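You operate a simulated robot arm through the tools that you are given. There is no shell and no other tool. Be economical: measure what you need, move in short steps, check, and stop when the job is done.

Carry out the task below with a simulated two-armed robot. There is one attempt and no reset: what you move stays moved.

Task
Open the drawer two, fetch the grey ring from the white table and set it inside and shut the two again. Take the blue pack on the white table and put it away on the cream table. Take the lid off the grease tin and lay it down on the white table. Fetch the blue roll from the white table and set it on the table two. Open the drawer three, take the scrap from the white table and leave it inside, then shut the three. Take the green pack from the white table and leave it on the purple plate. Put the grey pad on the white table away on the issue table. Put the red brush from the care bench on the red square on the pallets. Take the green block from the care bench and leave it on the top of the black pallets. Put the grey cup in the cr sink. Take the blue brush on the white table and put it away on the care bench. The order is free. Set down upright: grey cup.

The check looks at the end state, three seconds after you hand in, the way a careful person would. Anything else that was tipped, shoved, dropped, spilled or broken makes it a failure. Lids that push on must go on centred and level and be pressed home; caps that screw on are set level and turned clockwise until they are tight.

Robot
Two 7-joint arms with fingered hands on one trunk, on a base that drives. Base frame: it is fixed to the floor where the robot stands at the start and does not move with it; the origin is under the middle of the robot, x ahead of it, y to its left, z up. Readings come in mm, rad, newtons and seconds.
The left shoulder is at the start at [72, 104, 942], the right one opposite. With the tool pointing down near the work surface each hand reaches from about 280 to 620 mm from the robot's upright axis, wherever it stands, measured 20 degrees to its own side. Places, roughly: blue brush (13x5x5 cm) [-2600, 1300, 800]; blue pack (14x7x3 cm) [-2500, 400, 800]; blue roll (11x11x5 cm) [-3100, -200, 800]; care bench [-8100, 5100, 900]; cream table [-800, 8700, 800]; drawer three [-1300, 100, 600]; drawer three inside [-1300, 0, 600]; drawer two [500, -100, 600]; drawer2 [600, -100, 600]; grease tin [-3000, 0, 750]; green block [-8250, 5000, 1000]; green pack (16x7x4 cm) [-4000, 100, 800]; grey cup (7x7x9 cm) [-9400, 3100, 800]; grey pad (6x10x2 cm) [-3300, 1200, 800]; grey ring (5x9x3 cm) [-3900, -700, 800]; issue table [600, 12500, 800]; purple plate [-4250, -250, 750]; red brush (13x5x5 cm) [-7900, 5100, 900]; red square on the pallets (16x20 cm) [-6740, 9000, 280]; scrap (3x3x2 cm) [-3900, -600, 800]; sink [-7800, 5500, 700]; table two [500, -500, 800]; top of the black pallets [-7000, 8800, 300]. Payload 2.4 kg a hand.
The tool frame of a hand sits at the grasp point between the pads (the TCP): z along the fingers, y along the line on which they close. The tips reach 17 mm beyond it. Largest opening 88 mm; the body of the gripper starts 47 mm behind the TCP. The gripper is a hand of 2 fingers: y runs from the thumb to the fingers, the wrist lies at [0, 0, -165] in the tool frame, and closing takes about 1.5 s.
Orientation is that of the tool frame in the base frame, as [roll, pitch, yaw] about the fixed x, y, z axes, in that order (R = Rz(yaw) Ry(pitch) Rx(roll)). With the fingers straight down and closing along the base's y, the tool's x points along the base's -x, its y along +y and its z along -z.

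Tools
- The arms move only by the tool step_arm. It takes "left_plan", "right_plan" or both (then of equal length, played together; a hand with none holds still); each is a list that holds one entry, the list of rows, each a list of 6 numbers: the shift along the tool's x, y, z in m, then the turn, a rotation vector about the tool's x, y, z in rad. In form: [[[tx, ty, tz, wx, wy, wz], ...]]. A call has 1 to 10 rows; each row shifts and turns the commanded pose from where the row before left it, along the tool's axes as they then stand. "left_grip" and "right_grip" are, for a hand that has rows, the opening, from 0 (shut) to 1 (fully open), set as the call begins (left out, the last holds). A row lasts 0.2 s, in which the tool goes at most 50 mm and 0.15 rad; a call with a longer step from one row to the next is refused whole, and so is a gripper value outside its range. A pose out of reach is approached as far as the arm can. The call stops where the force on the tool passes 40 N (or 10 N more than at its start, if that is more) or the arm is blocked; 0.2 s more then pass. The fingers move at their own pace (about 153 mm/s each) and stop on an object; they squeeze with about 31 N. The grip force told is the motor's: it shows also when the fingers shut on nothing. Time passes only in rows, and 0.2 s behind the last, so rows that do not move let the fingers close. The reply holds the time, the measured pose of the TCP, the force on the tool along the base axes, the opening and the grip force, in the units named above and with some noise, with the torque about the TCP (base axes, N m) and any sound that the robot's microphone picked up, and new pictures: "show" is both (left out), scene, wrist or none (wrist: the cameras of the hands that moved).
- Cameras (640 x 400 px; columns grow to the right, rows downward): "scene" is now at [126.7, 23.6, 851]; the picture's right is [0.26, -0.97, 0.00], its down [-0.32, -0.09, -0.94] and it looks along [0.91, 0.24, -0.33] (base axes); focal length 214 px, centre (320, 200). "left" rides on the left gripper at [-50, 3, -63] in its tool frame; the picture's right is [-0.06, -1.00, 0.00], its down [0.78, -0.05, -0.62] and it looks along [0.62, -0.04, 0.79] (tool axes); focal length 275 px, centre (320, 200). "right" rides on the right gripper at [50, 3, -63] in its tool frame; the picture's right is [-0.06, 1.00, 0.00], its down [-0.78, -0.05, -0.62] and it looks along [-0.62, -0.04, 0.79] (tool axes); focal length 275 px, centre (320, 200). There is no depth. A picture from a camera that has moved, and an enlarged one, comes with that camera's place and axes in the base frame and with its lens.
- move_column(by): slides the trunk up (or, below 0, down) by that many mm; the arms and the scene camera ride with it, the base frame stays. It gives what a move gives, with no picture.
- steer(legs): drives the robot by 1 to 6 legs, each [ahead, left, turn to the left] in mm, mm and rad, along the robot's own axes; the way and the turn of a leg run together, so that a leg with both is an arc; at most 1500 mm and 3.142 rad a leg. The arms and the cameras ride along, it lands a little off, and it stops where it bumps. It gives what a move gives, and a new picture of the scene camera.
- set_fingers(finger1, thumb_bend, hand): sets how far each is bent, from 0 (flat) to 1 (curled in); at 0.3 the hand is open as for a grip, at 0.7 the pads meet at the TCP. One left out holds its place. A second passes; each finger stops where it meets its share of the squeeze, and holds until it gets a number again. A gripper value or a shape takes the hand back. It gives what a move gives, with no picture; readings hold the bend of each and the force on the fingers (four entries, about 0 where the hand has none), thumb and palm.
- hand_shape(shape, hand): the hand has 2 fingers and takes this shape, open, in about a second: jaw (thumb against the fingers, like two jaws); tri (thumb and two fingers); tip (a fingertip pinch); poke (one finger out to press); point (the index stretched); flat (the hand flat); cup (the hand cupped); fist (a fist). The gripper value then closes the fingers along that shape, each until it touches; the sizes above hold for jaw. It gives what a move gives, with no picture.
- aim_head(pan, tilt): turns the head with the scene camera to pan (to the left, within 1.047 rad either way) and tilt (down, from -0.506 to 1.204), counted from straight ahead of the robot. It gives what a move gives, and a new picture of the scene camera.
- inspect(camera, box): a new picture of the part [left, top, right, bottom] of that camera's present view, enlarged. No time passes.
- sign_off(): hands the job in; it is judged then, once.

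Go step by step. Nothing tells you exact positions but the pictures and the camera data: compare them with the known pose of the tool, close in by small moves and look again before you grip or let go. The budget is 577 turns and 360 pictures, counting those below and the enlarged ones. Unless the task says otherwise, let go and move clear before handing in.

The tools are called after ">>>" as a command line: name --argument value ..., lists and objects as JSON in quotes. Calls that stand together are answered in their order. step_arm: Moves the arms, as the interface text tells. Its arguments: {"type":"object","properties":{"left_plan":{"type":"array","items":{"type":"array","items":{"type":"array","items":{"type":"number"}}}},"left_grip":{"type":"number"},"right_plan":{"type":"array","items":{"type":"array","items":{"type":"array","items":{"type":"number"}}}},"right_grip":{"type":"number"},"show":{"type":"string","enum":["both","scene","wrist","none"]}},"required":[]} The other tools are called the same way: move_column (by) slides the trunk up or down; hand_shape (shape, hand) gives the hand a shape; set_fingers (finger1, thumb_bend, hand) moves the fingers one by one; steer (legs) drives the base; aim_head (pan, tilt) turns the head that bears the scene camera; inspect (camera, box) takes an enlarged picture of a part of a camera's view; sign_off () hands the job in.

At the start:

```text
t: 0.0
left_ee_pos: [345.4, 212.5, 812.9]
left_tcp_rot: [3.14, 0.0, -3.141]
left_ft_force: [0.3, 0.6, -0.6]
left_wrist_torque: [-0.01, 0.0, 0.01]
left_finger_gap: 87.8
left_grip_force: 0.1
left_shape: jaw
left_bend: [0.3, 0.3]
left_finger forces: [0.0, 0.0, 0.0, 0.0, 0.0, 0.0]
right_ee_pos: [350.4, -67.7, 793.0]
right_tcp_rot: [3.14, 0.0, 3.141]
right_ft_force: [-0.7, 0.2, -0.6]
right_wrist_torque: [0.02, -0.02, -0.01]
right_finger_gap: 87.8
right_grip_force: 0.0
right_shape: jaw
right_bend: [0.3, 0.3]
right_finger forces: [0.1, 0.0, 0.0, 0.0, 0.0, 0.1]
trunk travel left (down, up): [-175.0, 675.0]
robot x, y, heading: [1.0, 0.2, -0.0]
head pan, tilt: [0.262, 0.337]
```

scene: 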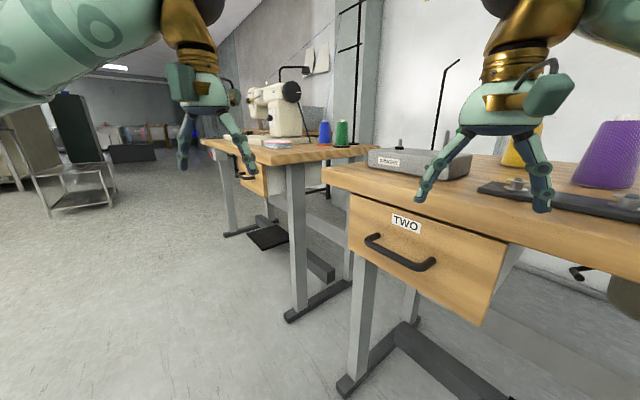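
right: 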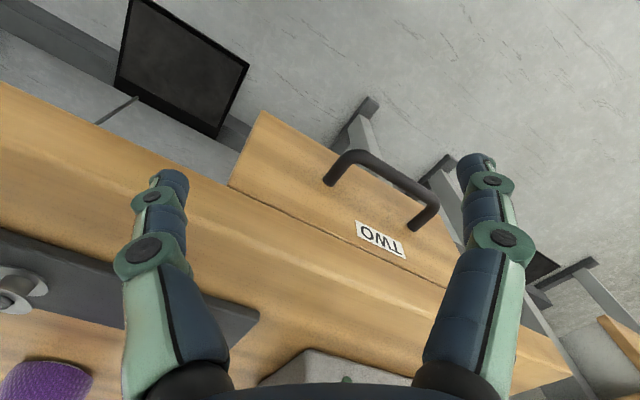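
left: 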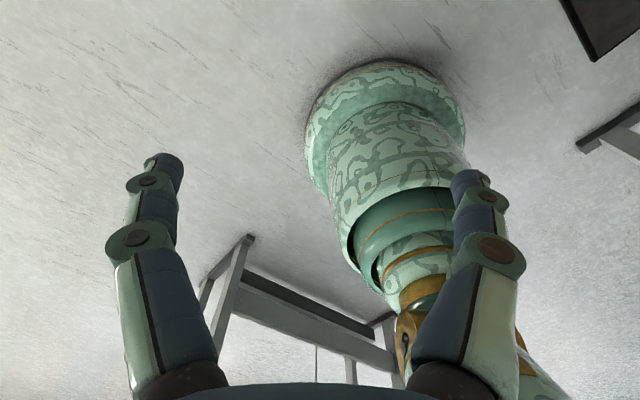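

I see the drawer-two bench right ahead at an angle; the white table lies behind me. I'll raise the trunk for clearance and look around before driving.

>>> move_column --by 200

>>> steer --legs '[[-150, 100, 0], [0, 0, 1.57]]'

>>> aim_head --pan 0.9 --tilt 0.3

```text
t: 2.2
left_ee_pos: [346.1, 212.9, 1011.5]
left_tcp_rot: [-3.142, 0.0, -3.139]
left_ft_force: [0.5, 0.1, 0.2]
left_wrist_torque: [0.01, 0.0, 0.0]
left_finger_gap: 88.2
left_grip_force: 0.2
left_shape: jaw
left_bend: [0.3, 0.3]
left_finger forces: [0.1, 0.0, 0.0, 0.0, 0.0, 0.0]
right_ee_pos: [351.1, -69.2, 992.9]
right_tcp_rot: [3.14, 0.0, -3.141]
right_ft_force: [-0.5, -0.1, -0.4]
right_wrist_torque: [0.02, -0.01, 0.01]
right_finger_gap: 88.1
right_grip_force: 0.1
right_shape: jaw
right_bend: [0.3, 0.3]
right_finger forces: [0.0, 0.0, 0.1, 0.0, 0.0, 0.0]
trunk travel left (down, up): [-375.0, 475.0]
robot x, y, heading: [-3.2, -3.4, -0.001]
head pan, tilt: [0.262, 0.337]
```

```text
t: 7.5
left_ee_pos: [-366.7, 446.3, 1012.1]
left_tcp_rot: [-3.141, 0.0, -1.566]
left_ft_force: [-0.2, 0.5, 0.5]
left_wrist_torque: [-0.01, -0.01, 0.02]
left_finger_gap: 87.8
left_grip_force: 0.0
left_shape: jaw
left_bend: [0.3, 0.3]
left_finger forces: [0.0, 0.1, 0.1, 0.0, 0.0, 0.0]
right_ee_pos: [-82.9, 452.2, 993.2]
right_tcp_rot: [-3.141, 0.0, -1.565]
right_ft_force: [0.3, 0.3, -0.1]
right_wrist_torque: [-0.03, 0.01, -0.01]
right_finger_gap: 87.9
right_grip_force: 0.1
right_shape: jaw
right_bend: [0.3, 0.3]
right_finger forces: [0.0, 0.0, 0.0, 0.0, 0.1, 0.0]
trunk travel left (down, up): [-375.0, 475.0]
robot x, y, heading: [-151.8, 99.5, 1.576]
head pan, tilt: [0.262, 0.337]
camera scene: at [-177.9, 221.3, 1050.8], right [0.96, 0.26, 0.0], down [0.09, -0.32, -0.94], along [-0.25, 0.91, -0.33], focal length 214 px, centre (320, 200)
```

scene: 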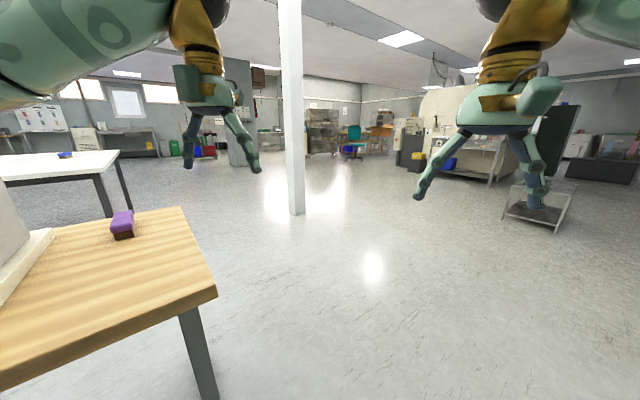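

```text
t: 8.6
left_ee_pos: [-365.7, 445.0, 1012.3]
left_tcp_rot: [3.141, 0.0, -1.565]
left_ft_force: [0.7, 0.5, -0.3]
left_wrist_torque: [0.01, -0.02, -0.02]
left_finger_gap: 87.9
left_grip_force: 0.0
left_shape: jaw
left_bend: [0.3, 0.3]
left_finger forces: [0.1, 0.0, 0.0, 0.0, 0.1, 0.0]
right_ee_pos: [-83.6, 452.1, 994.0]
right_tcp_rot: [-3.141, -0.001, -1.566]
right_ft_force: [-0.6, -0.4, 0.9]
right_wrist_torque: [-0.02, 0.0, 0.0]
right_finger_gap: 87.9
right_grip_force: 0.1
right_shape: jaw
right_bend: [0.3, 0.3]
right_finger forces: [0.0, 0.0, 0.1, 0.1, 0.0, 0.0]
trunk travel left (down, up): [-375.0, 475.0]
robot x, y, heading: [-149.4, 99.4, 1.58]
head pan, tilt: [0.901, 0.3]
camera scene: at [-226.7, 189.1, 1054.3], right [0.62, 0.79, 0.0], down [0.23, -0.18, -0.96], along [-0.75, 0.59, -0.3], focal length 214 px, centre (320, 200)
```

scene: 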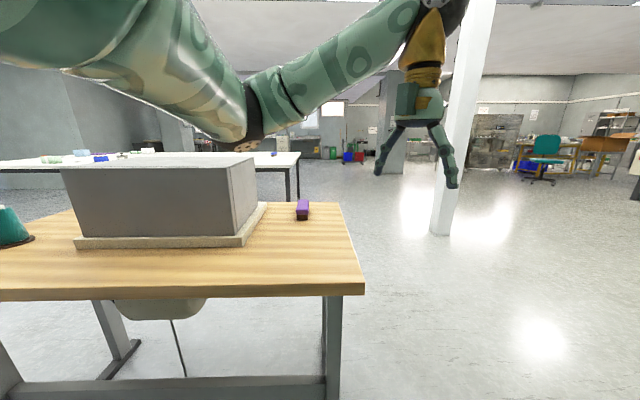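

The table with drawer three stands to my left with its far side facing the white table. I'll drive around its end and look at the white table.

>>> steer --legs '[[1200, 0, 0], [0, 0, 1.57], [1200, 0, 0]]'

>>> aim_head --pan 0.6 --tilt 0.35

```text
t: 24.1
left_ee_pos: [-1726.4, 1028.4, 1012.4]
left_tcp_rot: [3.141, -0.001, 0.032]
left_ft_force: [-1.0, 0.1, -0.2]
left_wrist_torque: [0.02, -0.01, 0.04]
left_finger_gap: 87.7
left_grip_force: 0.1
left_shape: jaw
left_bend: [0.3, 0.3]
left_finger forces: [0.0, 0.1, 0.0, 0.0, 0.0, 0.0]
right_ee_pos: [-1739.5, 1310.0, 992.7]
right_tcp_rot: [-3.141, -0.001, 0.029]
right_ft_force: [-0.2, -0.7, 0.6]
right_wrist_torque: [-0.01, -0.03, 0.01]
right_finger_gap: 87.8
right_grip_force: 0.1
right_shape: jaw
right_bend: [0.3, 0.3]
right_finger forces: [0.0, 0.1, 0.0, 0.1, 0.2, 0.1]
trunk travel left (down, up): [-375.0, 475.0]
robot x, y, heading: [-1384.5, 1250.7, -3.11]
head pan, tilt: [0.901, 0.3]
camera scene: at [-1476.0, 1174.3, 1054.3], right [-0.8, 0.6, 0.0], down [0.18, 0.24, -0.96], along [-0.57, -0.77, -0.3], focal length 214 px, centre (320, 200)
```

scene: 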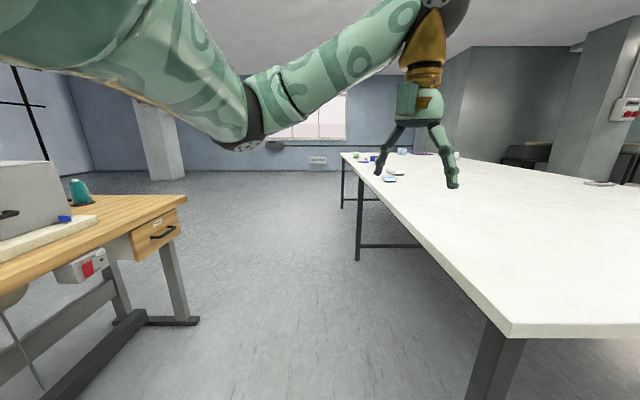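

```text
t: 24.9
left_ee_pos: [-1726.3, 1028.8, 1012.5]
left_tcp_rot: [-3.14, 0.0, 0.028]
left_ft_force: [-0.1, 0.8, -1.1]
left_wrist_torque: [0.0, -0.02, 0.0]
left_finger_gap: 88.0
left_grip_force: 0.1
left_shape: jaw
left_bend: [0.3, 0.3]
left_finger forces: [0.0, 0.0, 0.0, 0.1, 0.0, 0.0]
right_ee_pos: [-1739.4, 1310.2, 993.6]
right_tcp_rot: [-3.141, -0.001, 0.031]
right_ft_force: [0.4, -0.3, 0.5]
right_wrist_torque: [0.0, -0.01, 0.02]
right_finger_gap: 88.0
right_grip_force: 0.1
right_shape: jaw
right_bend: [0.3, 0.3]
right_finger forces: [0.1, 0.0, 0.1, 0.1, 0.0, 0.0]
trunk travel left (down, up): [-375.0, 475.0]
robot x, y, heading: [-1388.3, 1252.8, -3.112]
head pan, tilt: [0.6, 0.351]
camera scene: at [-1495.3, 1194.2, 1049.6], right [-0.59, 0.81, 0.0], down [0.28, 0.2, -0.94], along [-0.76, -0.55, -0.34], focal length 214 px, centre (320, 200)
```

scene: 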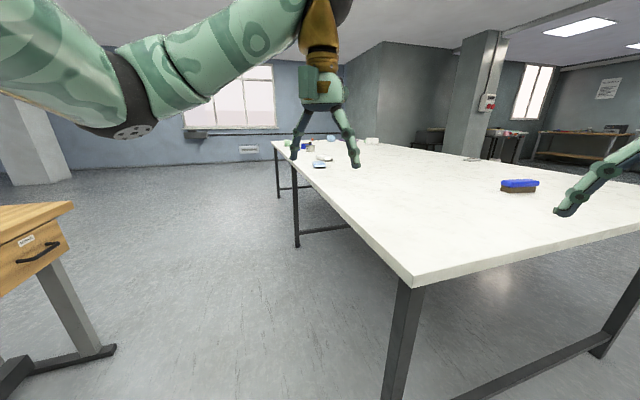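

The white table is a long, angled one; I'll drive along its near side to the grease tin and blue roll and face it.

>>> steer --legs '[[0, 0, 0.865], [1020, 80, 0], [1020, 0, 0], [0, 0, -1.571]]'

>>> aim_head --pan 0.0 --tilt 0.6

```text
t: 41.2
left_ee_pos: [-2993.6, -383.6, 1011.5]
left_tcp_rot: [-3.141, 0.0, -0.645]
left_ft_force: [0.5, -0.8, -0.2]
left_wrist_torque: [0.01, 0.02, -0.01]
left_finger_gap: 88.1
left_grip_force: 0.1
left_shape: jaw
left_bend: [0.3, 0.3]
left_finger forces: [0.1, 0.0, 0.1, 0.1, 0.0, 0.1]
right_ee_pos: [-2826.6, -155.2, 993.7]
right_tcp_rot: [3.141, -0.001, -0.644]
right_ft_force: [0.1, 0.0, -0.2]
right_wrist_torque: [-0.01, 0.01, 0.02]
right_finger_gap: 87.8
right_grip_force: 0.1
right_shape: jaw
right_bend: [0.3, 0.3]
right_finger forces: [0.0, 0.1, 0.1, 0.0, 0.1, 0.0]
trunk travel left (down, up): [-375.0, 475.0]
robot x, y, heading: [-2590.1, -415.9, 2.5]
head pan, tilt: [0.6, 0.351]
camera scene: at [-2708.3, -398.3, 1049.6], right [0.04, 1.0, 0.0], down [0.34, -0.02, -0.94], along [-0.94, 0.04, -0.34], focal length 214 px, centre (320, 200)
```

scene: 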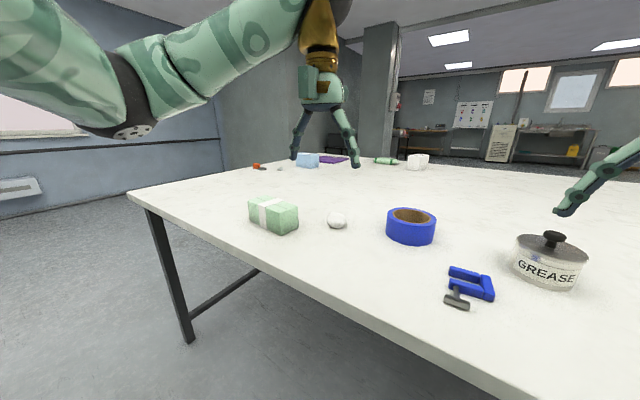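

```text
t: 42.2
left_ee_pos: [-2991.7, -384.1, 1012.8]
left_tcp_rot: [3.141, 0.001, -0.643]
left_ft_force: [0.5, -0.1, -0.5]
left_wrist_torque: [0.03, 0.02, -0.04]
left_finger_gap: 87.9
left_grip_force: 0.1
left_shape: jaw
left_bend: [0.3, 0.3]
left_finger forces: [0.0, 0.1, 0.1, 0.0, 0.0, 0.0]
right_ee_pos: [-2826.5, -154.8, 994.4]
right_tcp_rot: [3.141, 0.001, -0.644]
right_ft_force: [-0.6, 0.4, 0.7]
right_wrist_torque: [0.02, 0.0, -0.02]
right_finger_gap: 87.9
right_grip_force: 0.0
right_shape: jaw
right_bend: [0.3, 0.3]
right_finger forces: [0.1, 0.0, 0.0, 0.0, 0.1, 0.1]
trunk travel left (down, up): [-375.0, 475.0]
robot x, y, heading: [-2588.1, -419.9, 2.499]
head pan, tilt: [0.0, 0.6]
camera scene: at [-2686.0, -349.4, 1026.8], right [0.6, 0.8, 0.0], down [0.45, -0.34, -0.83], along [-0.66, 0.5, -0.56], focal length 214 px, centre (320, 200)
```

scene: 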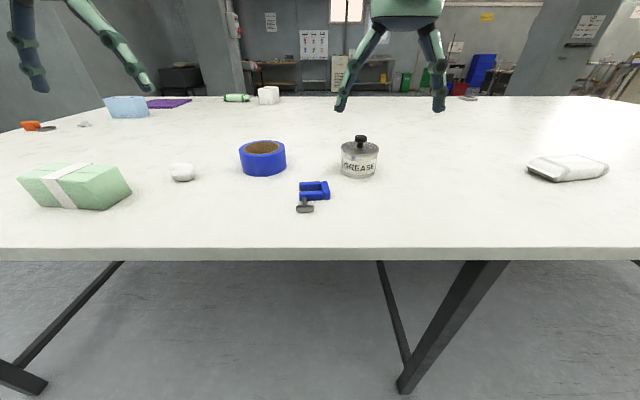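

I see the tin, blue roll, a green banded pack nearby, and farther the plate and others. I'll move closer and lower the trunk a bit.

>>> steer --legs '[[110, 0, 0]]'

>>> move_column --by -90

>>> inspect --camera "right" --box '[0, 0, 640, 400]'

>>> inspect --camera "left" --box '[0, 0, 640, 400]'

>>> inspect --camera "scene" --box '[160, 80, 480, 280]'

```text
t: 43.4
left_ee_pos: [-3079.7, -317.3, 1010.7]
left_tcp_rot: [3.141, -0.001, -0.645]
left_ft_force: [-0.4, 0.4, 0.6]
left_wrist_torque: [-0.01, -0.06, 0.01]
left_finger_gap: 87.9
left_grip_force: 0.2
left_shape: jaw
left_bend: [0.3, 0.3]
left_finger forces: [0.0, 0.1, 0.0, 0.0, 0.0, 0.1]
right_ee_pos: [-2914.8, -87.9, 993.7]
right_tcp_rot: [3.142, 0.002, -0.643]
right_ft_force: [0.0, -0.3, 0.3]
right_wrist_torque: [-0.02, -0.01, 0.01]
right_finger_gap: 88.0
right_grip_force: 0.1
right_shape: jaw
right_bend: [0.3, 0.3]
right_finger forces: [0.1, 0.0, 0.0, 0.1, 0.0, 0.1]
trunk travel left (down, up): [-375.0, 475.0]
robot x, y, heading: [-2677.6, -353.6, 2.493]
head pan, tilt: [0.0, 0.6]
camera scene: at [-2773.7, -283.2, 1026.7], right [0.6, 0.8, 0.0], down [0.45, -0.34, -0.82], along [-0.66, 0.5, -0.57], focal length 214 px, centre (320, 200)
```

scene: 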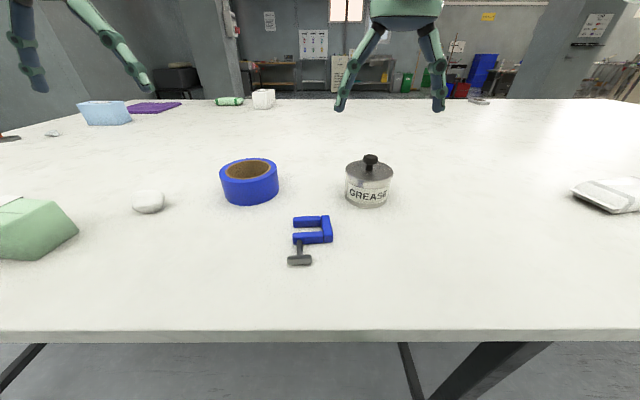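

```text
t: 44.7
left_ee_pos: [-3080.0, -317.0, 921.5]
left_tcp_rot: [3.141, 0.0, -0.644]
left_ft_force: [0.1, 1.0, -0.4]
left_wrist_torque: [0.0, 0.0, -0.01]
left_finger_gap: 88.1
left_grip_force: 0.1
left_shape: jaw
left_bend: [0.3, 0.3]
left_finger forces: [0.1, 0.1, 0.0, 0.1, 0.0, 0.1]
right_ee_pos: [-2914.0, -89.1, 903.8]
right_tcp_rot: [-3.141, 0.0, -0.643]
right_ft_force: [0.1, -0.6, -0.4]
right_wrist_torque: [0.01, -0.02, 0.0]
right_finger_gap: 88.0
right_grip_force: 0.0
right_shape: jaw
right_bend: [0.3, 0.3]
right_finger forces: [0.1, 0.1, 0.1, 0.1, 0.0, 0.0]
trunk travel left (down, up): [-285.0, 565.0]
robot x, y, heading: [-2676.7, -356.8, 2.495]
head pan, tilt: [0.0, 0.6]
```

```text
1.00 times, centred on (320, 200) of right (not enlarged: the box is as wide or as high as the picture)
camera zoom: at [-2876.7, -121.2, 964.9], right [-0.65, -0.76, 0.0], down [-0.6, 0.51, 0.62], along [-0.47, 0.4, -0.79], focal length 275 px, centre (320, 200)
```

zoom: 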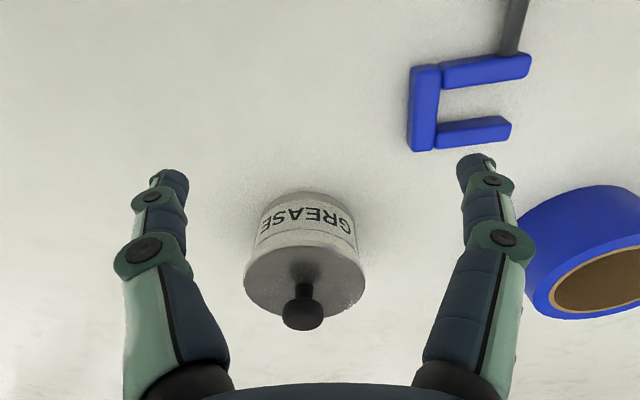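

```text
1.00 times, centred on (320, 200) of left (not enlarged: the box is as wide or as high as the picture)
camera zoom: at [-3120.8, -290.6, 986.1], right [0.55, 0.84, 0.0], down [0.66, -0.43, 0.62], along [0.52, -0.34, -0.79], focal length 275 px, centre (320, 200)
```

zoom: 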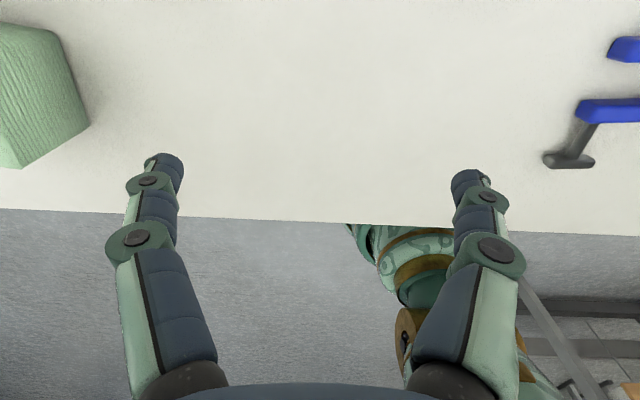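

```text
2.00 times, centred on (320, 180) of scene
camera zoom: at [-2775.8, -281.7, 936.5], right [0.6, 0.8, 0.0], down [0.45, -0.34, -0.82], along [-0.66, 0.5, -0.57], focal length 429 px, centre (320, 240)
```

zoom: 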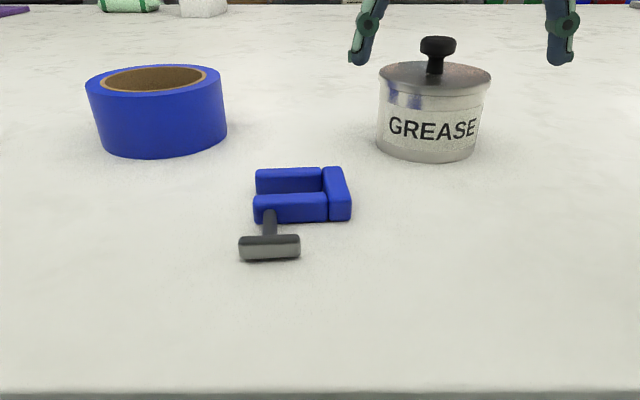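

The tin's knob is near [-2985, -18, 878] and the table top about 807. I'll bring the right hand above the knob.

>>> step_arm --right_plan '[[[-0.033, -0.005, 0, 0, 0, 0], [-0.033, -0.005, 0, 0, 0, 0], [-0.033, -0.004, 0, 0, 0, 0]]]' --right_grip 1

```text
t: 45.5
left_ee_pos: [-3080.6, -316.8, 921.8]
left_tcp_rot: [-3.141, 0.001, -0.645]
left_ft_force: [-0.3, 0.2, 0.0]
left_wrist_torque: [0.03, 0.01, 0.01]
left_finger_gap: 88.1
left_grip_force: 0.1
left_shape: jaw
left_bend: [0.3, 0.3]
left_finger forces: [0.0, 0.0, 0.1, 0.0, 0.0, 0.1]
right_ee_pos: [-2986.1, -14.6, 903.9]
right_tcp_rot: [3.141, -0.002, -0.642]
right_ft_force: [0.1, -0.4, 0.2]
right_wrist_torque: [0.03, 0.01, 0.0]
right_finger_gap: 87.9
right_grip_force: 0.1
right_shape: jaw
right_bend: [0.3, 0.3]
right_finger forces: [0.0, 0.0, 0.1, 0.0, 0.0, 0.0]
trunk travel left (down, up): [-285.0, 565.0]
robot x, y, heading: [-2674.7, -353.5, 2.495]
head pan, tilt: [0.0, 0.6]
camera scene: at [-2775.8, -281.6, 936.4], right [0.6, 0.8, 0.0], down [0.45, -0.34, -0.82], along [-0.66, 0.5, -0.57], focal length 214 px, centre (320, 200)
camera right: at [-2948.2, -48.6, 964.8], right [-0.65, -0.76, 0.0], down [-0.6, 0.51, 0.62], along [-0.47, 0.4, -0.79], focal length 275 px, centre (320, 200)
```

scene: 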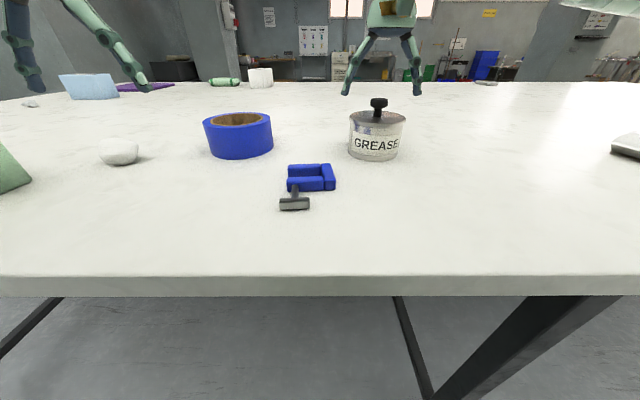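
right: 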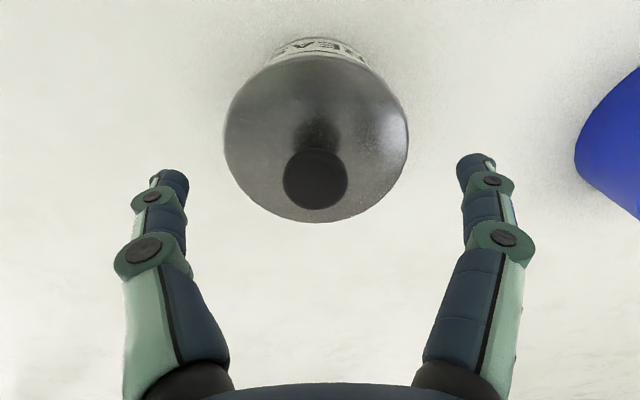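

The hand is centred over the knob; now descend 27 mm and close.

>>> step_arm --right_plan '[[[-0.004, 0, 0.014, 0, 0, 0], [0, 0, 0.013, 0, 0, 0]]]' --show "none"

>>> step_arm --right_plan '[[[0, 0, 0, 0, 0, 0], [0, 0, 0, 0, 0, 0], [0, 0, 0, 0, 0, 0], [0, 0, 0, 0, 0, 0], [0, 0, 0, 0, 0, 0]]]' --right_grip 0 --show "wrist"

```text
t: 46.1
left_ee_pos: [-3080.8, -317.1, 921.0]
left_tcp_rot: [3.141, -0.001, -0.644]
left_ft_force: [0.5, -0.6, 0.2]
left_wrist_torque: [0.0, 0.04, -0.02]
left_finger_gap: 88.0
left_grip_force: 0.1
left_shape: jaw
left_bend: [0.3, 0.3]
left_finger forces: [0.0, 0.1, 0.1, 0.0, 0.0, 0.1]
right_ee_pos: [-2988.7, -13.0, 875.5]
right_tcp_rot: [-3.142, 0.0, -0.643]
right_ft_force: [0.9, 0.2, 0.2]
right_wrist_torque: [-0.01, 0.01, 0.01]
right_finger_gap: 88.2
right_grip_force: 0.0
right_shape: jaw
right_bend: [0.3, 0.3]
right_finger forces: [0.1, 0.0, 0.0, 0.1, 0.0, 0.0]
trunk travel left (down, up): [-285.0, 565.0]
robot x, y, heading: [-2679.1, -356.3, 2.498]
head pan, tilt: [0.0, 0.6]
```

```text
t: 47.3
left_ee_pos: [-3080.6, -317.2, 922.4]
left_tcp_rot: [3.139, 0.0, -0.644]
left_ft_force: [-0.2, 0.1, 0.1]
left_wrist_torque: [0.01, 0.0, 0.02]
left_finger_gap: 87.9
left_grip_force: 0.1
left_shape: jaw
left_bend: [0.3, 0.3]
left_finger forces: [0.1, 0.0, 0.0, 0.0, 0.0, 0.1]
right_ee_pos: [-2988.3, -14.7, 875.0]
right_tcp_rot: [-3.141, -0.002, -0.645]
right_ft_force: [-0.1, 0.0, 0.2]
right_wrist_torque: [-0.01, -0.05, 0.01]
right_finger_gap: 3.9
right_grip_force: 30.9
right_shape: jaw
right_bend: [0.74, 0.73]
right_finger forces: [0.0, 0.0, 0.1, 0.1, 0.1, 0.1]
trunk travel left (down, up): [-285.0, 565.0]
robot x, y, heading: [-2675.3, -352.5, 2.498]
head pan, tilt: [0.0, 0.6]
camera right: at [-2951.0, -46.7, 937.0], right [-0.65, -0.76, 0.0], down [-0.6, 0.51, 0.62], along [-0.47, 0.4, -0.79], focal length 275 px, centre (320, 200)
```

right: 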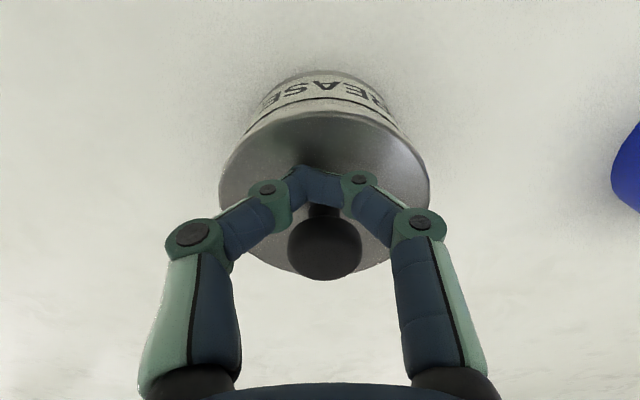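

The fingers closed in front of the stem rather than on the knob. I'll look from the scene camera before re-gripping.

>>> inspect --camera "scene" --box '[300, 60, 460, 160]'

```text
4.00 times, centred on (380, 110) of scene
camera zoom: at [-2775.9, -281.6, 936.4], right [0.6, 0.8, 0.0], down [0.45, -0.34, -0.82], along [-0.66, 0.5, -0.57], focal length 858 px, centre (80, 560)
```

zoom: 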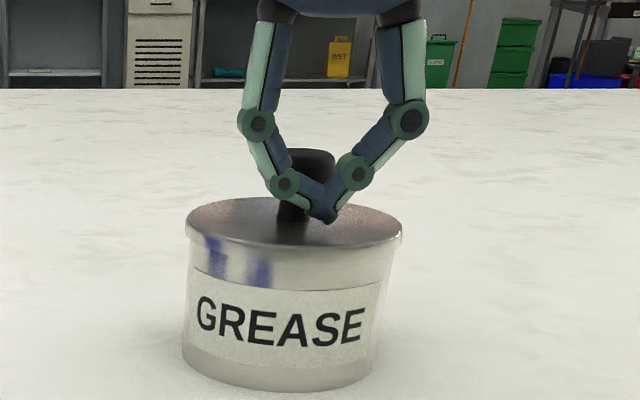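

The knob is about 25 mm further out. Reopen, move forward 25 mm and close again.

>>> step_arm --right_plan '[[[0, 0, 0, 0, 0, 0], [0, 0, 0, 0, 0, 0], [0, 0, 0, 0, 0, 0], [0, 0, 0, 0, 0, 0], [-0.012, 0.002, -0.001, 0, 0, 0], [-0.012, 0.002, -0.001, 0, 0, 0]]]' --right_grip 1 --show "wrist"

```text
t: 48.7
left_ee_pos: [-3079.7, -317.8, 920.8]
left_tcp_rot: [-3.141, -0.001, -0.645]
left_ft_force: [0.6, 0.1, 0.2]
left_wrist_torque: [0.0, 0.01, 0.0]
left_finger_gap: 87.8
left_grip_force: 0.0
left_shape: jaw
left_bend: [0.3, 0.3]
left_finger forces: [0.0, 0.0, 0.0, 0.0, 0.0, 0.1]
right_ee_pos: [-3009.1, -3.1, 877.0]
right_tcp_rot: [3.141, 0.002, -0.646]
right_ft_force: [-0.1, -0.4, -0.6]
right_wrist_torque: [0.01, -0.02, 0.0]
right_finger_gap: 87.8
right_grip_force: 0.1
right_shape: jaw
right_bend: [0.3, 0.3]
right_finger forces: [0.0, 0.1, 0.1, 0.0, 0.0, 0.1]
trunk travel left (down, up): [-285.0, 565.0]
robot x, y, heading: [-2675.5, -351.9, 2.496]
head pan, tilt: [0.0, 0.6]
camera right: at [-2972.0, -36.2, 938.9], right [-0.65, -0.76, 0.0], down [-0.6, 0.51, 0.62], along [-0.47, 0.4, -0.79], focal length 275 px, centre (320, 200)
```

right: 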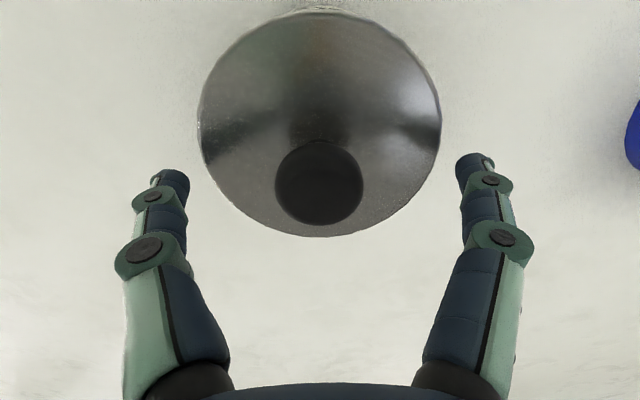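

The knob sits squarely between the pads now; close.

>>> step_arm --right_plan '[[[0, 0, 0, 0, 0, 0], [0, 0, 0, 0, 0, 0], [0, 0, 0, 0, 0, 0], [0, 0, 0, 0, 0, 0], [0, 0, 0, 0, 0, 0]]]' --right_grip 0 --show "none"

>>> step_arm --right_plan '[[[0, 0, -0.01, 0, 0, 0], [0, 0, -0.015, 0, 0, 0], [0, 0, -0.015, 0, 0, 0]]]'

```text
t: 49.9
left_ee_pos: [-3081.0, -317.1, 921.1]
left_tcp_rot: [3.141, 0.0, -0.644]
left_ft_force: [0.6, -0.4, -0.1]
left_wrist_torque: [0.01, 0.01, 0.03]
left_finger_gap: 88.0
left_grip_force: 0.0
left_shape: jaw
left_bend: [0.3, 0.3]
left_finger forces: [0.1, 0.0, 0.1, 0.1, 0.0, 0.0]
right_ee_pos: [-3008.8, -4.1, 877.2]
right_tcp_rot: [3.141, 0.0, -0.643]
right_ft_force: [0.3, 0.2, 0.0]
right_wrist_torque: [0.03, -0.02, -0.03]
right_finger_gap: 16.6
right_grip_force: 30.8
right_shape: jaw
right_bend: [0.73, 0.7]
right_finger forces: [26.7, 0.1, 0.0, 0.1, 27.0, 0.0]
trunk travel left (down, up): [-285.0, 565.0]
robot x, y, heading: [-2676.8, -351.2, 2.493]
head pan, tilt: [0.0, 0.6]
heard: snap
```

```text
t: 50.7
left_ee_pos: [-3080.5, -316.4, 920.8]
left_tcp_rot: [3.141, 0.001, -0.644]
left_ft_force: [0.9, -0.5, 1.2]
left_wrist_torque: [0.02, 0.03, 0.01]
left_finger_gap: 87.6
left_grip_force: 0.0
left_shape: jaw
left_bend: [0.3, 0.3]
left_finger forces: [0.1, 0.1, 0.1, 0.0, 0.1, 0.1]
right_ee_pos: [-3009.3, -3.0, 917.6]
right_tcp_rot: [3.141, 0.0, -0.641]
right_ft_force: [0.1, 0.3, -0.4]
right_wrist_torque: [0.03, 0.01, -0.01]
right_finger_gap: 16.9
right_grip_force: 30.4
right_shape: jaw
right_bend: [0.73, 0.7]
right_finger forces: [27.0, 0.0, 0.0, 0.0, 26.9, 0.0]
trunk travel left (down, up): [-285.0, 565.0]
robot x, y, heading: [-2675.6, -352.0, 2.495]
head pan, tilt: [0.0, 0.6]
camera scene: at [-2775.9, -281.6, 936.4], right [0.6, 0.8, 0.0], down [0.45, -0.34, -0.82], along [-0.66, 0.5, -0.57], focal length 214 px, centre (320, 200)
camera right: at [-2971.2, -36.0, 979.5], right [-0.65, -0.76, 0.0], down [-0.6, 0.51, 0.62], along [-0.47, 0.4, -0.79], focal length 275 px, centre (320, 200)
```

scene: 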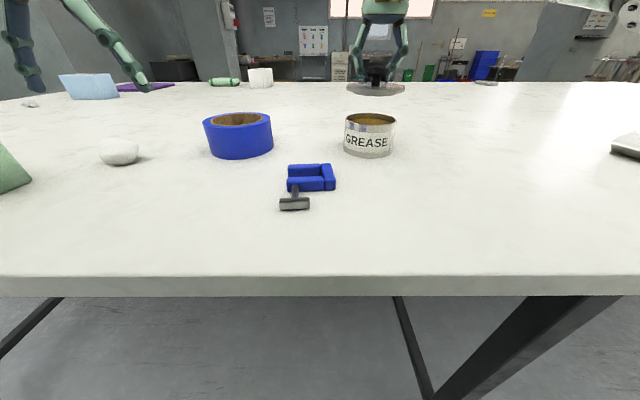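
right: 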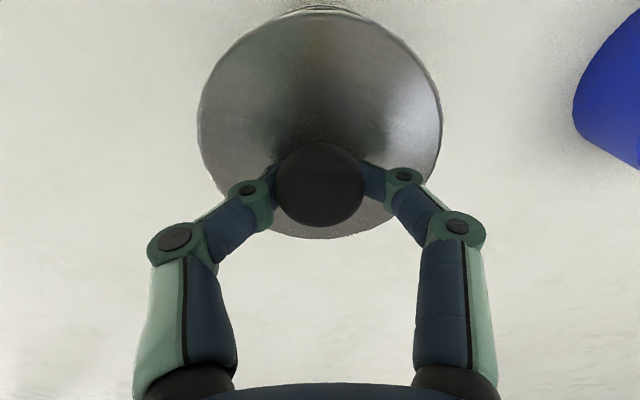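

Lid is off. I'll carry it 120 mm to the right and lower it close to the table.

>>> step_arm --right_plan '[[[0.005, -0.035, 0, 0, 0, 0], [0.005, -0.035, 0, 0, 0, 0], [0.005, -0.035, 0, 0, 0, 0], [0.005, -0.025, 0, 0, 0, 0], [0, 0, 0.035, 0, 0, 0], [0, 0, 0.03, 0, 0, 0]]]' --show "scene"

>>> inspect --camera "scene" --box '[320, 60, 560, 210]'

```text
t: 52.1
left_ee_pos: [-3080.1, -316.4, 922.4]
left_tcp_rot: [-3.139, 0.0, -0.645]
left_ft_force: [-0.2, 0.0, -0.6]
left_wrist_torque: [0.01, -0.02, 0.0]
left_finger_gap: 87.7
left_grip_force: 0.1
left_shape: jaw
left_bend: [0.3, 0.3]
left_finger forces: [0.1, 0.0, 0.0, 0.0, 0.0, 0.1]
right_ee_pos: [-2916.2, 88.5, 852.1]
right_tcp_rot: [3.14, 0.004, -0.643]
right_ft_force: [-0.2, 0.0, -0.2]
right_wrist_torque: [0.04, -0.01, 0.03]
right_finger_gap: 16.6
right_grip_force: 31.2
right_shape: jaw
right_bend: [0.73, 0.7]
right_finger forces: [27.0, 0.0, 0.1, 0.1, 27.0, 0.0]
trunk travel left (down, up): [-285.0, 565.0]
robot x, y, heading: [-2680.2, -357.3, 2.499]
head pan, tilt: [0.0, 0.6]
camera scene: at [-2775.9, -281.6, 936.4], right [0.6, 0.8, 0.0], down [0.45, -0.34, -0.82], along [-0.66, 0.5, -0.57], focal length 214 px, centre (320, 200)
```

scene: 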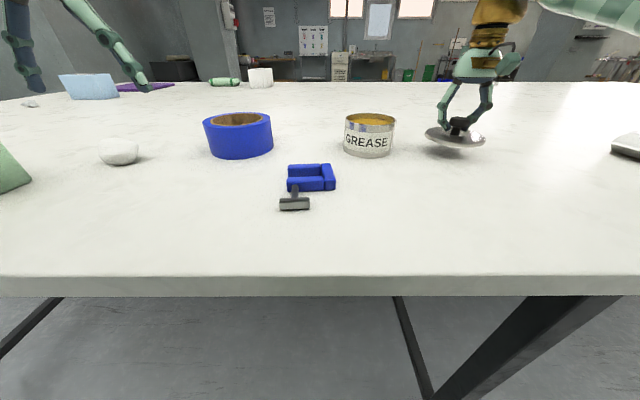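

```text
2.67 times, centred on (440, 135) of scene
camera zoom: at [-2775.9, -281.6, 936.4], right [0.6, 0.8, 0.0], down [0.45, -0.34, -0.82], along [-0.66, 0.5, -0.57], focal length 572 px, centre (0, 373)
```

zoom: 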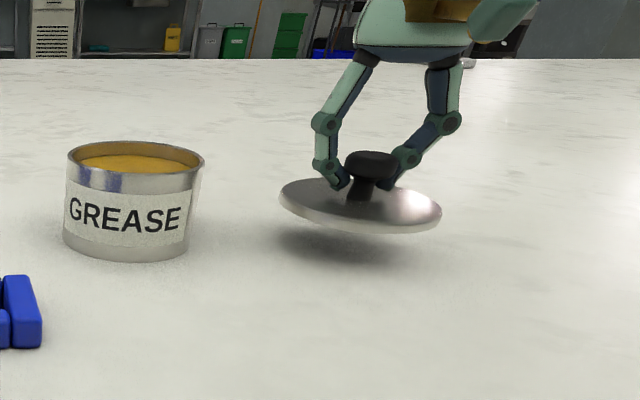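

Still ~20 mm above the table; lower gradually until contact.

>>> step_arm --right_plan '[[[0, 0, 0.005, 0, 0, 0], [0, 0, 0.005, 0, 0, 0], [0, 0, 0.003, 0, 0, 0]]]' --show "none"

>>> inspect --camera "scene" --box '[320, 60, 560, 210]'

```text
t: 52.9
left_ee_pos: [-3079.8, -317.1, 922.0]
left_tcp_rot: [3.142, 0.0, -0.642]
left_ft_force: [0.4, -0.6, -0.1]
left_wrist_torque: [-0.01, 0.02, 0.01]
left_finger_gap: 88.1
left_grip_force: 0.1
left_shape: jaw
left_bend: [0.3, 0.3]
left_finger forces: [0.0, 0.0, 0.0, 0.1, 0.0, 0.1]
right_ee_pos: [-2917.1, 88.0, 839.6]
right_tcp_rot: [-3.14, 0.0, -0.645]
right_ft_force: [0.0, 0.1, -0.6]
right_wrist_torque: [0.02, 0.01, 0.02]
right_finger_gap: 16.5
right_grip_force: 31.4
right_shape: jaw
right_bend: [0.73, 0.7]
right_finger forces: [27.0, 0.1, 0.0, 0.0, 27.0, 0.0]
trunk travel left (down, up): [-285.0, 565.0]
robot x, y, heading: [-2677.1, -355.2, 2.497]
head pan, tilt: [0.0, 0.6]
```

```text
2.67 times, centred on (440, 135) of scene
camera zoom: at [-2775.8, -281.6, 936.4], right [0.6, 0.8, 0.0], down [0.45, -0.34, -0.82], along [-0.66, 0.5, -0.57], focal length 572 px, centre (0, 373)
```

zoom: 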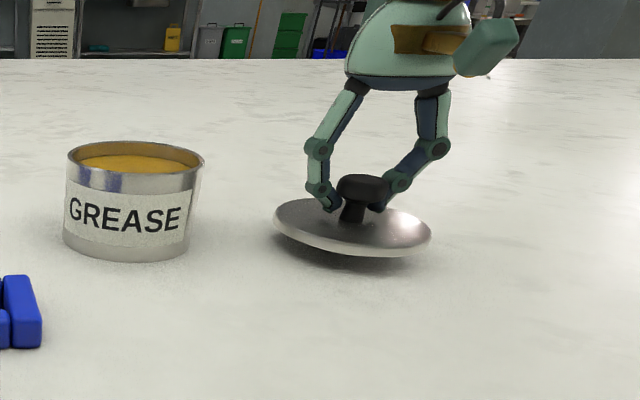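

>>> step_arm --right_plan '[[[0, 0, 0.002, 0, 0, 0], [0, 0, 0.002, 0, 0, 0], [0, 0, 0.002, 0, 0, 0]]]' --show "none"

>>> inspect --camera "scene" --box '[400, 80, 520, 155]'

```text
t: 53.7
left_ee_pos: [-3080.1, -316.5, 921.4]
left_tcp_rot: [-3.141, -0.001, -0.644]
left_ft_force: [0.6, 0.7, -1.5]
left_wrist_torque: [-0.03, 0.03, 0.0]
left_finger_gap: 88.0
left_grip_force: 0.0
left_shape: jaw
left_bend: [0.3, 0.3]
left_finger forces: [0.0, 0.0, 0.0, 0.0, 0.0, 0.0]
right_ee_pos: [-2916.5, 86.7, 832.9]
right_tcp_rot: [-3.14, 0.001, -0.642]
right_ft_force: [0.0, 0.6, 0.3]
right_wrist_torque: [0.0, 0.02, 0.01]
right_finger_gap: 17.0
right_grip_force: 30.9
right_shape: jaw
right_bend: [0.73, 0.7]
right_finger forces: [27.0, 0.0, 0.0, 0.1, 27.0, 0.1]
trunk travel left (down, up): [-285.0, 565.0]
robot x, y, heading: [-2679.3, -353.6, 2.498]
head pan, tilt: [0.0, 0.6]
```

```text
5.33 times, centred on (460, 118) of scene
camera zoom: at [-2775.8, -281.6, 936.4], right [0.6, 0.8, 0.0], down [0.45, -0.34, -0.82], along [-0.66, 0.5, -0.57], focal length 1144 px, centre (-427, 640)
```

zoom: 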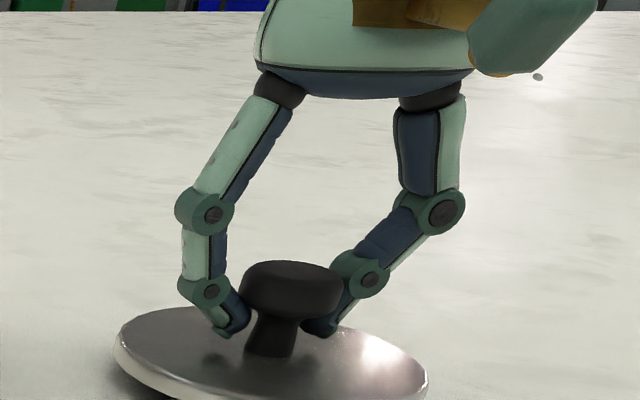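

>>> step_arm --right_plan '[[[0, 0, 0.002, 0, 0, 0], [0, 0, 0.002, 0, 0, 0], [0, 0, 0.002, 0, 0, 0]]]' --show "none"

>>> inspect --camera "scene" --box '[400, 100, 520, 175]'

```text
t: 54.5
left_ee_pos: [-3079.8, -317.6, 922.1]
left_tcp_rot: [3.141, 0.001, -0.643]
left_ft_force: [-0.2, 0.6, -0.4]
left_wrist_torque: [-0.01, -0.02, 0.01]
left_finger_gap: 88.1
left_grip_force: 0.1
left_shape: jaw
left_bend: [0.3, 0.3]
left_finger forces: [0.1, 0.1, 0.0, 0.1, 0.0, 0.1]
right_ee_pos: [-2915.6, 86.3, 829.1]
right_tcp_rot: [-3.141, 0.003, -0.644]
right_ft_force: [0.2, 0.8, 8.6]
right_wrist_torque: [-0.01, 0.01, 0.02]
right_finger_gap: 18.8
right_grip_force: 30.6
right_shape: jaw
right_bend: [0.74, 0.71]
right_finger forces: [28.5, 0.1, 0.0, 0.0, 28.8, 0.0]
trunk travel left (down, up): [-285.0, 565.0]
robot x, y, heading: [-2678.1, -353.7, 2.493]
head pan, tilt: [0.0, 0.6]
```

```text
5.33 times, centred on (460, 138) of scene
camera zoom: at [-2775.6, -282.0, 936.6], right [0.6, 0.8, 0.0], down [0.45, -0.34, -0.83], along [-0.66, 0.5, -0.56], focal length 1144 px, centre (-427, 533)
```

zoom: 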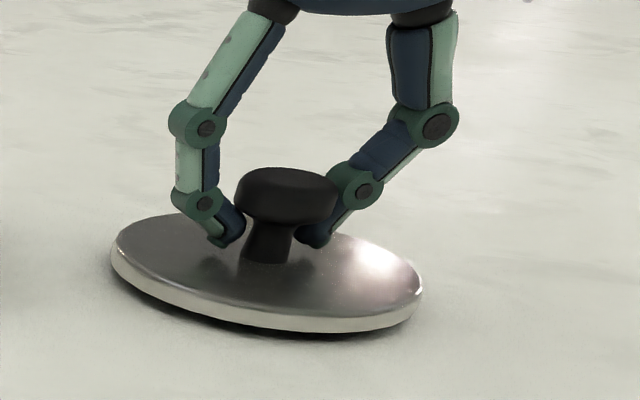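

Contact. Release and rise.

>>> step_arm --right_plan '[[[0, 0, 0, 0, 0, 0], [0, 0, 0, 0, 0, 0], [0, 0, 0, 0, 0, 0], [0, 0, 0, 0, 0, 0], [0, 0, -0.03, 0, 0, 0], [0, 0, -0.04, 0, 0, 0], [0, 0, -0.04, 0, 0, 0]]]' --right_grip 1 --show "scene"

```text
t: 56.1
left_ee_pos: [-3080.8, -315.9, 921.0]
left_tcp_rot: [3.141, -0.002, -0.644]
left_ft_force: [-0.4, -0.2, -0.3]
left_wrist_torque: [0.04, -0.02, -0.01]
left_finger_gap: 87.9
left_grip_force: 0.1
left_shape: jaw
left_bend: [0.3, 0.3]
left_finger forces: [0.0, 0.1, 0.0, 0.0, 0.0, 0.0]
right_ee_pos: [-2916.8, 87.1, 938.3]
right_tcp_rot: [3.141, 0.001, -0.645]
right_ft_force: [1.0, 0.6, -0.8]
right_wrist_torque: [-0.03, -0.01, -0.01]
right_finger_gap: 87.9
right_grip_force: 0.0
right_shape: jaw
right_bend: [0.3, 0.3]
right_finger forces: [0.0, 0.0, 0.1, 0.0, 0.0, 0.0]
trunk travel left (down, up): [-285.0, 565.0]
robot x, y, heading: [-2677.8, -355.9, 2.496]
head pan, tilt: [0.0, 0.6]
camera scene: at [-2775.9, -281.6, 936.4], right [0.6, 0.8, 0.0], down [0.45, -0.34, -0.82], along [-0.66, 0.5, -0.57], focal length 214 px, centre (320, 200)
```

scene: 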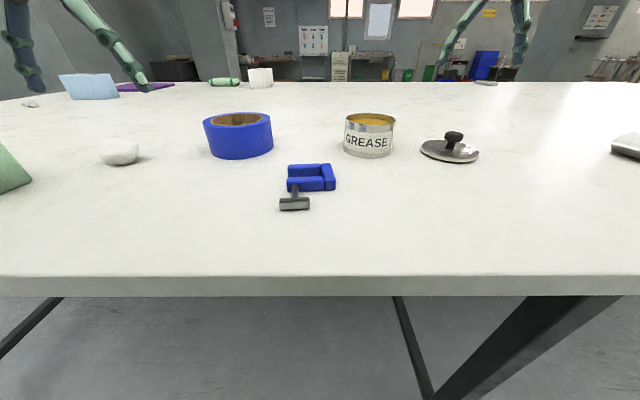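

The lid lies flat. Next the blue roll (~[-3125,-180], 853 top): I'll bring the left hand above its left wall.

>>> step_arm --left_plan '[[[-0.04, -0.012, 0, 0, 0, 0], [-0.04, -0.012, 0, 0, 0, 0], [-0.038, -0.011, 0, 0, 0, 0]]]' --left_grip 1

```text
t: 56.9
left_ee_pos: [-3154.4, -220.4, 921.1]
left_tcp_rot: [3.139, -0.001, -0.646]
left_ft_force: [-0.1, -0.8, -0.6]
left_wrist_torque: [-0.01, -0.01, -0.03]
left_finger_gap: 88.1
left_grip_force: 0.1
left_shape: jaw
left_bend: [0.3, 0.3]
left_finger forces: [0.1, 0.1, 0.1, 0.1, 0.1, 0.0]
right_ee_pos: [-2916.9, 86.8, 939.1]
right_tcp_rot: [3.141, -0.001, -0.645]
right_ft_force: [0.1, 0.3, 0.3]
right_wrist_torque: [-0.02, 0.01, -0.04]
right_finger_gap: 88.0
right_grip_force: 0.0
right_shape: jaw
right_bend: [0.3, 0.3]
right_finger forces: [0.1, 0.0, 0.0, 0.1, 0.1, 0.1]
trunk travel left (down, up): [-285.0, 565.0]
robot x, y, heading: [-2675.1, -357.6, 2.501]
head pan, tilt: [0.0, 0.6]
camera scene: at [-2775.8, -281.6, 936.4], right [0.6, 0.8, 0.0], down [0.45, -0.34, -0.82], along [-0.66, 0.5, -0.57], focal length 214 px, centre (320, 200)
camera left: at [-3194.0, -193.6, 984.3], right [0.55, 0.83, 0.0], down [0.66, -0.43, 0.62], along [0.52, -0.34, -0.79], focal length 275 px, centre (320, 200)
```

scene: 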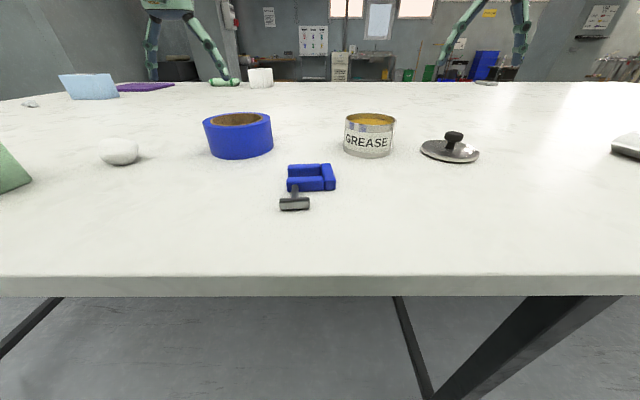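
left: 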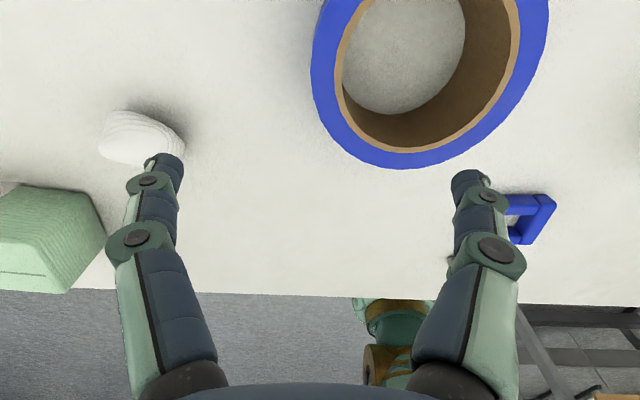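

>>> step_arm --left_plan '[[[-0.02, 0.003, 0.01, 0, 0, 0], [0, 0, 0.03, 0, 0, 0]]]'

```text
t: 57.5
left_ee_pos: [-3173.2, -211.2, 882.4]
left_tcp_rot: [3.14, -0.001, -0.645]
left_ft_force: [0.4, -0.1, -0.2]
left_wrist_torque: [-0.02, -0.03, 0.01]
left_finger_gap: 88.1
left_grip_force: 0.1
left_shape: jaw
left_bend: [0.3, 0.3]
left_finger forces: [0.0, 0.1, 0.0, 0.0, 0.0, 0.0]
right_ee_pos: [-2917.1, 88.4, 938.3]
right_tcp_rot: [3.14, -0.001, -0.643]
right_ft_force: [0.8, 0.1, 0.8]
right_wrist_torque: [-0.01, 0.01, -0.03]
right_finger_gap: 87.8
right_grip_force: 0.1
right_shape: jaw
right_bend: [0.3, 0.3]
right_finger forces: [0.0, 0.1, 0.0, 0.0, 0.1, 0.0]
trunk travel left (down, up): [-285.0, 565.0]
robot x, y, heading: [-2677.1, -352.8, 2.498]
head pan, tilt: [0.0, 0.6]
camera scene: at [-2775.8, -281.5, 936.4], right [0.6, 0.8, 0.0], down [0.45, -0.34, -0.82], along [-0.66, 0.5, -0.57], focal length 214 px, centre (320, 200)
camera left: at [-3213.0, -184.1, 945.6], right [0.55, 0.83, 0.0], down [0.66, -0.43, 0.62], along [0.52, -0.34, -0.79], focal length 275 px, centre (320, 200)
```

scene: 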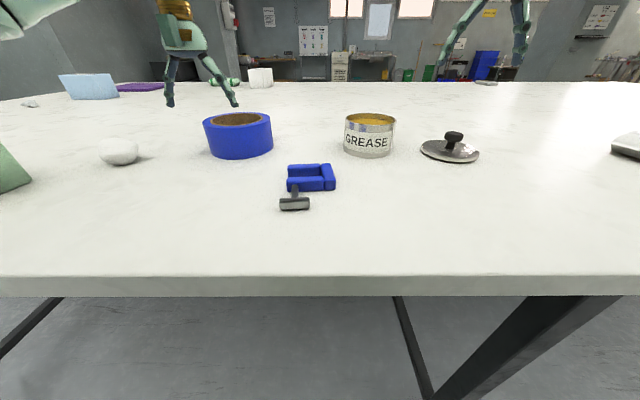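
left: 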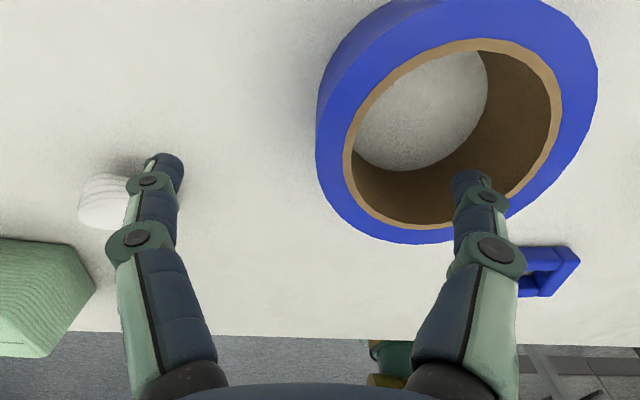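

>>> step_arm --left_plan '[[[-0.006, -0.004, 0.016, 0, 0, 0], [0, 0, 0.016, 0, 0, 0], [0, 0, 0.014, 0, 0, 0]]]' --show "wrist"

```text
t: 58.3
left_ee_pos: [-3173.6, -203.2, 835.6]
left_tcp_rot: [-3.141, -0.001, -0.644]
left_ft_force: [-0.1, 0.0, -0.5]
left_wrist_torque: [0.03, 0.01, 0.02]
left_finger_gap: 87.8
left_grip_force: 0.0
left_shape: jaw
left_bend: [0.3, 0.3]
left_finger forces: [0.0, 0.0, 0.0, 0.0, 0.0, 0.0]
right_ee_pos: [-2916.6, 87.6, 937.6]
right_tcp_rot: [3.141, 0.0, -0.643]
right_ft_force: [-0.8, 0.0, -0.3]
right_wrist_torque: [0.02, 0.0, -0.04]
right_finger_gap: 87.7
right_grip_force: 0.1
right_shape: jaw
right_bend: [0.3, 0.3]
right_finger forces: [0.1, 0.0, 0.1, 0.0, 0.0, 0.1]
trunk travel left (down, up): [-285.0, 565.0]
robot x, y, heading: [-2678.1, -352.9, 2.493]
head pan, tilt: [0.0, 0.6]
camera left: at [-3213.8, -175.1, 899.1], right [0.55, 0.83, 0.0], down [0.66, -0.43, 0.62], along [0.52, -0.34, -0.79], focal length 275 px, centre (320, 200)
```

left: 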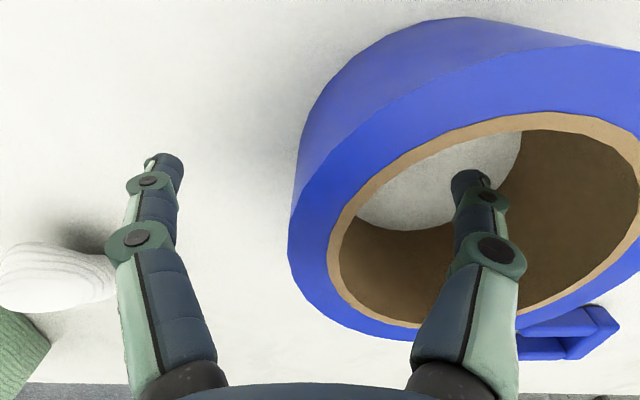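

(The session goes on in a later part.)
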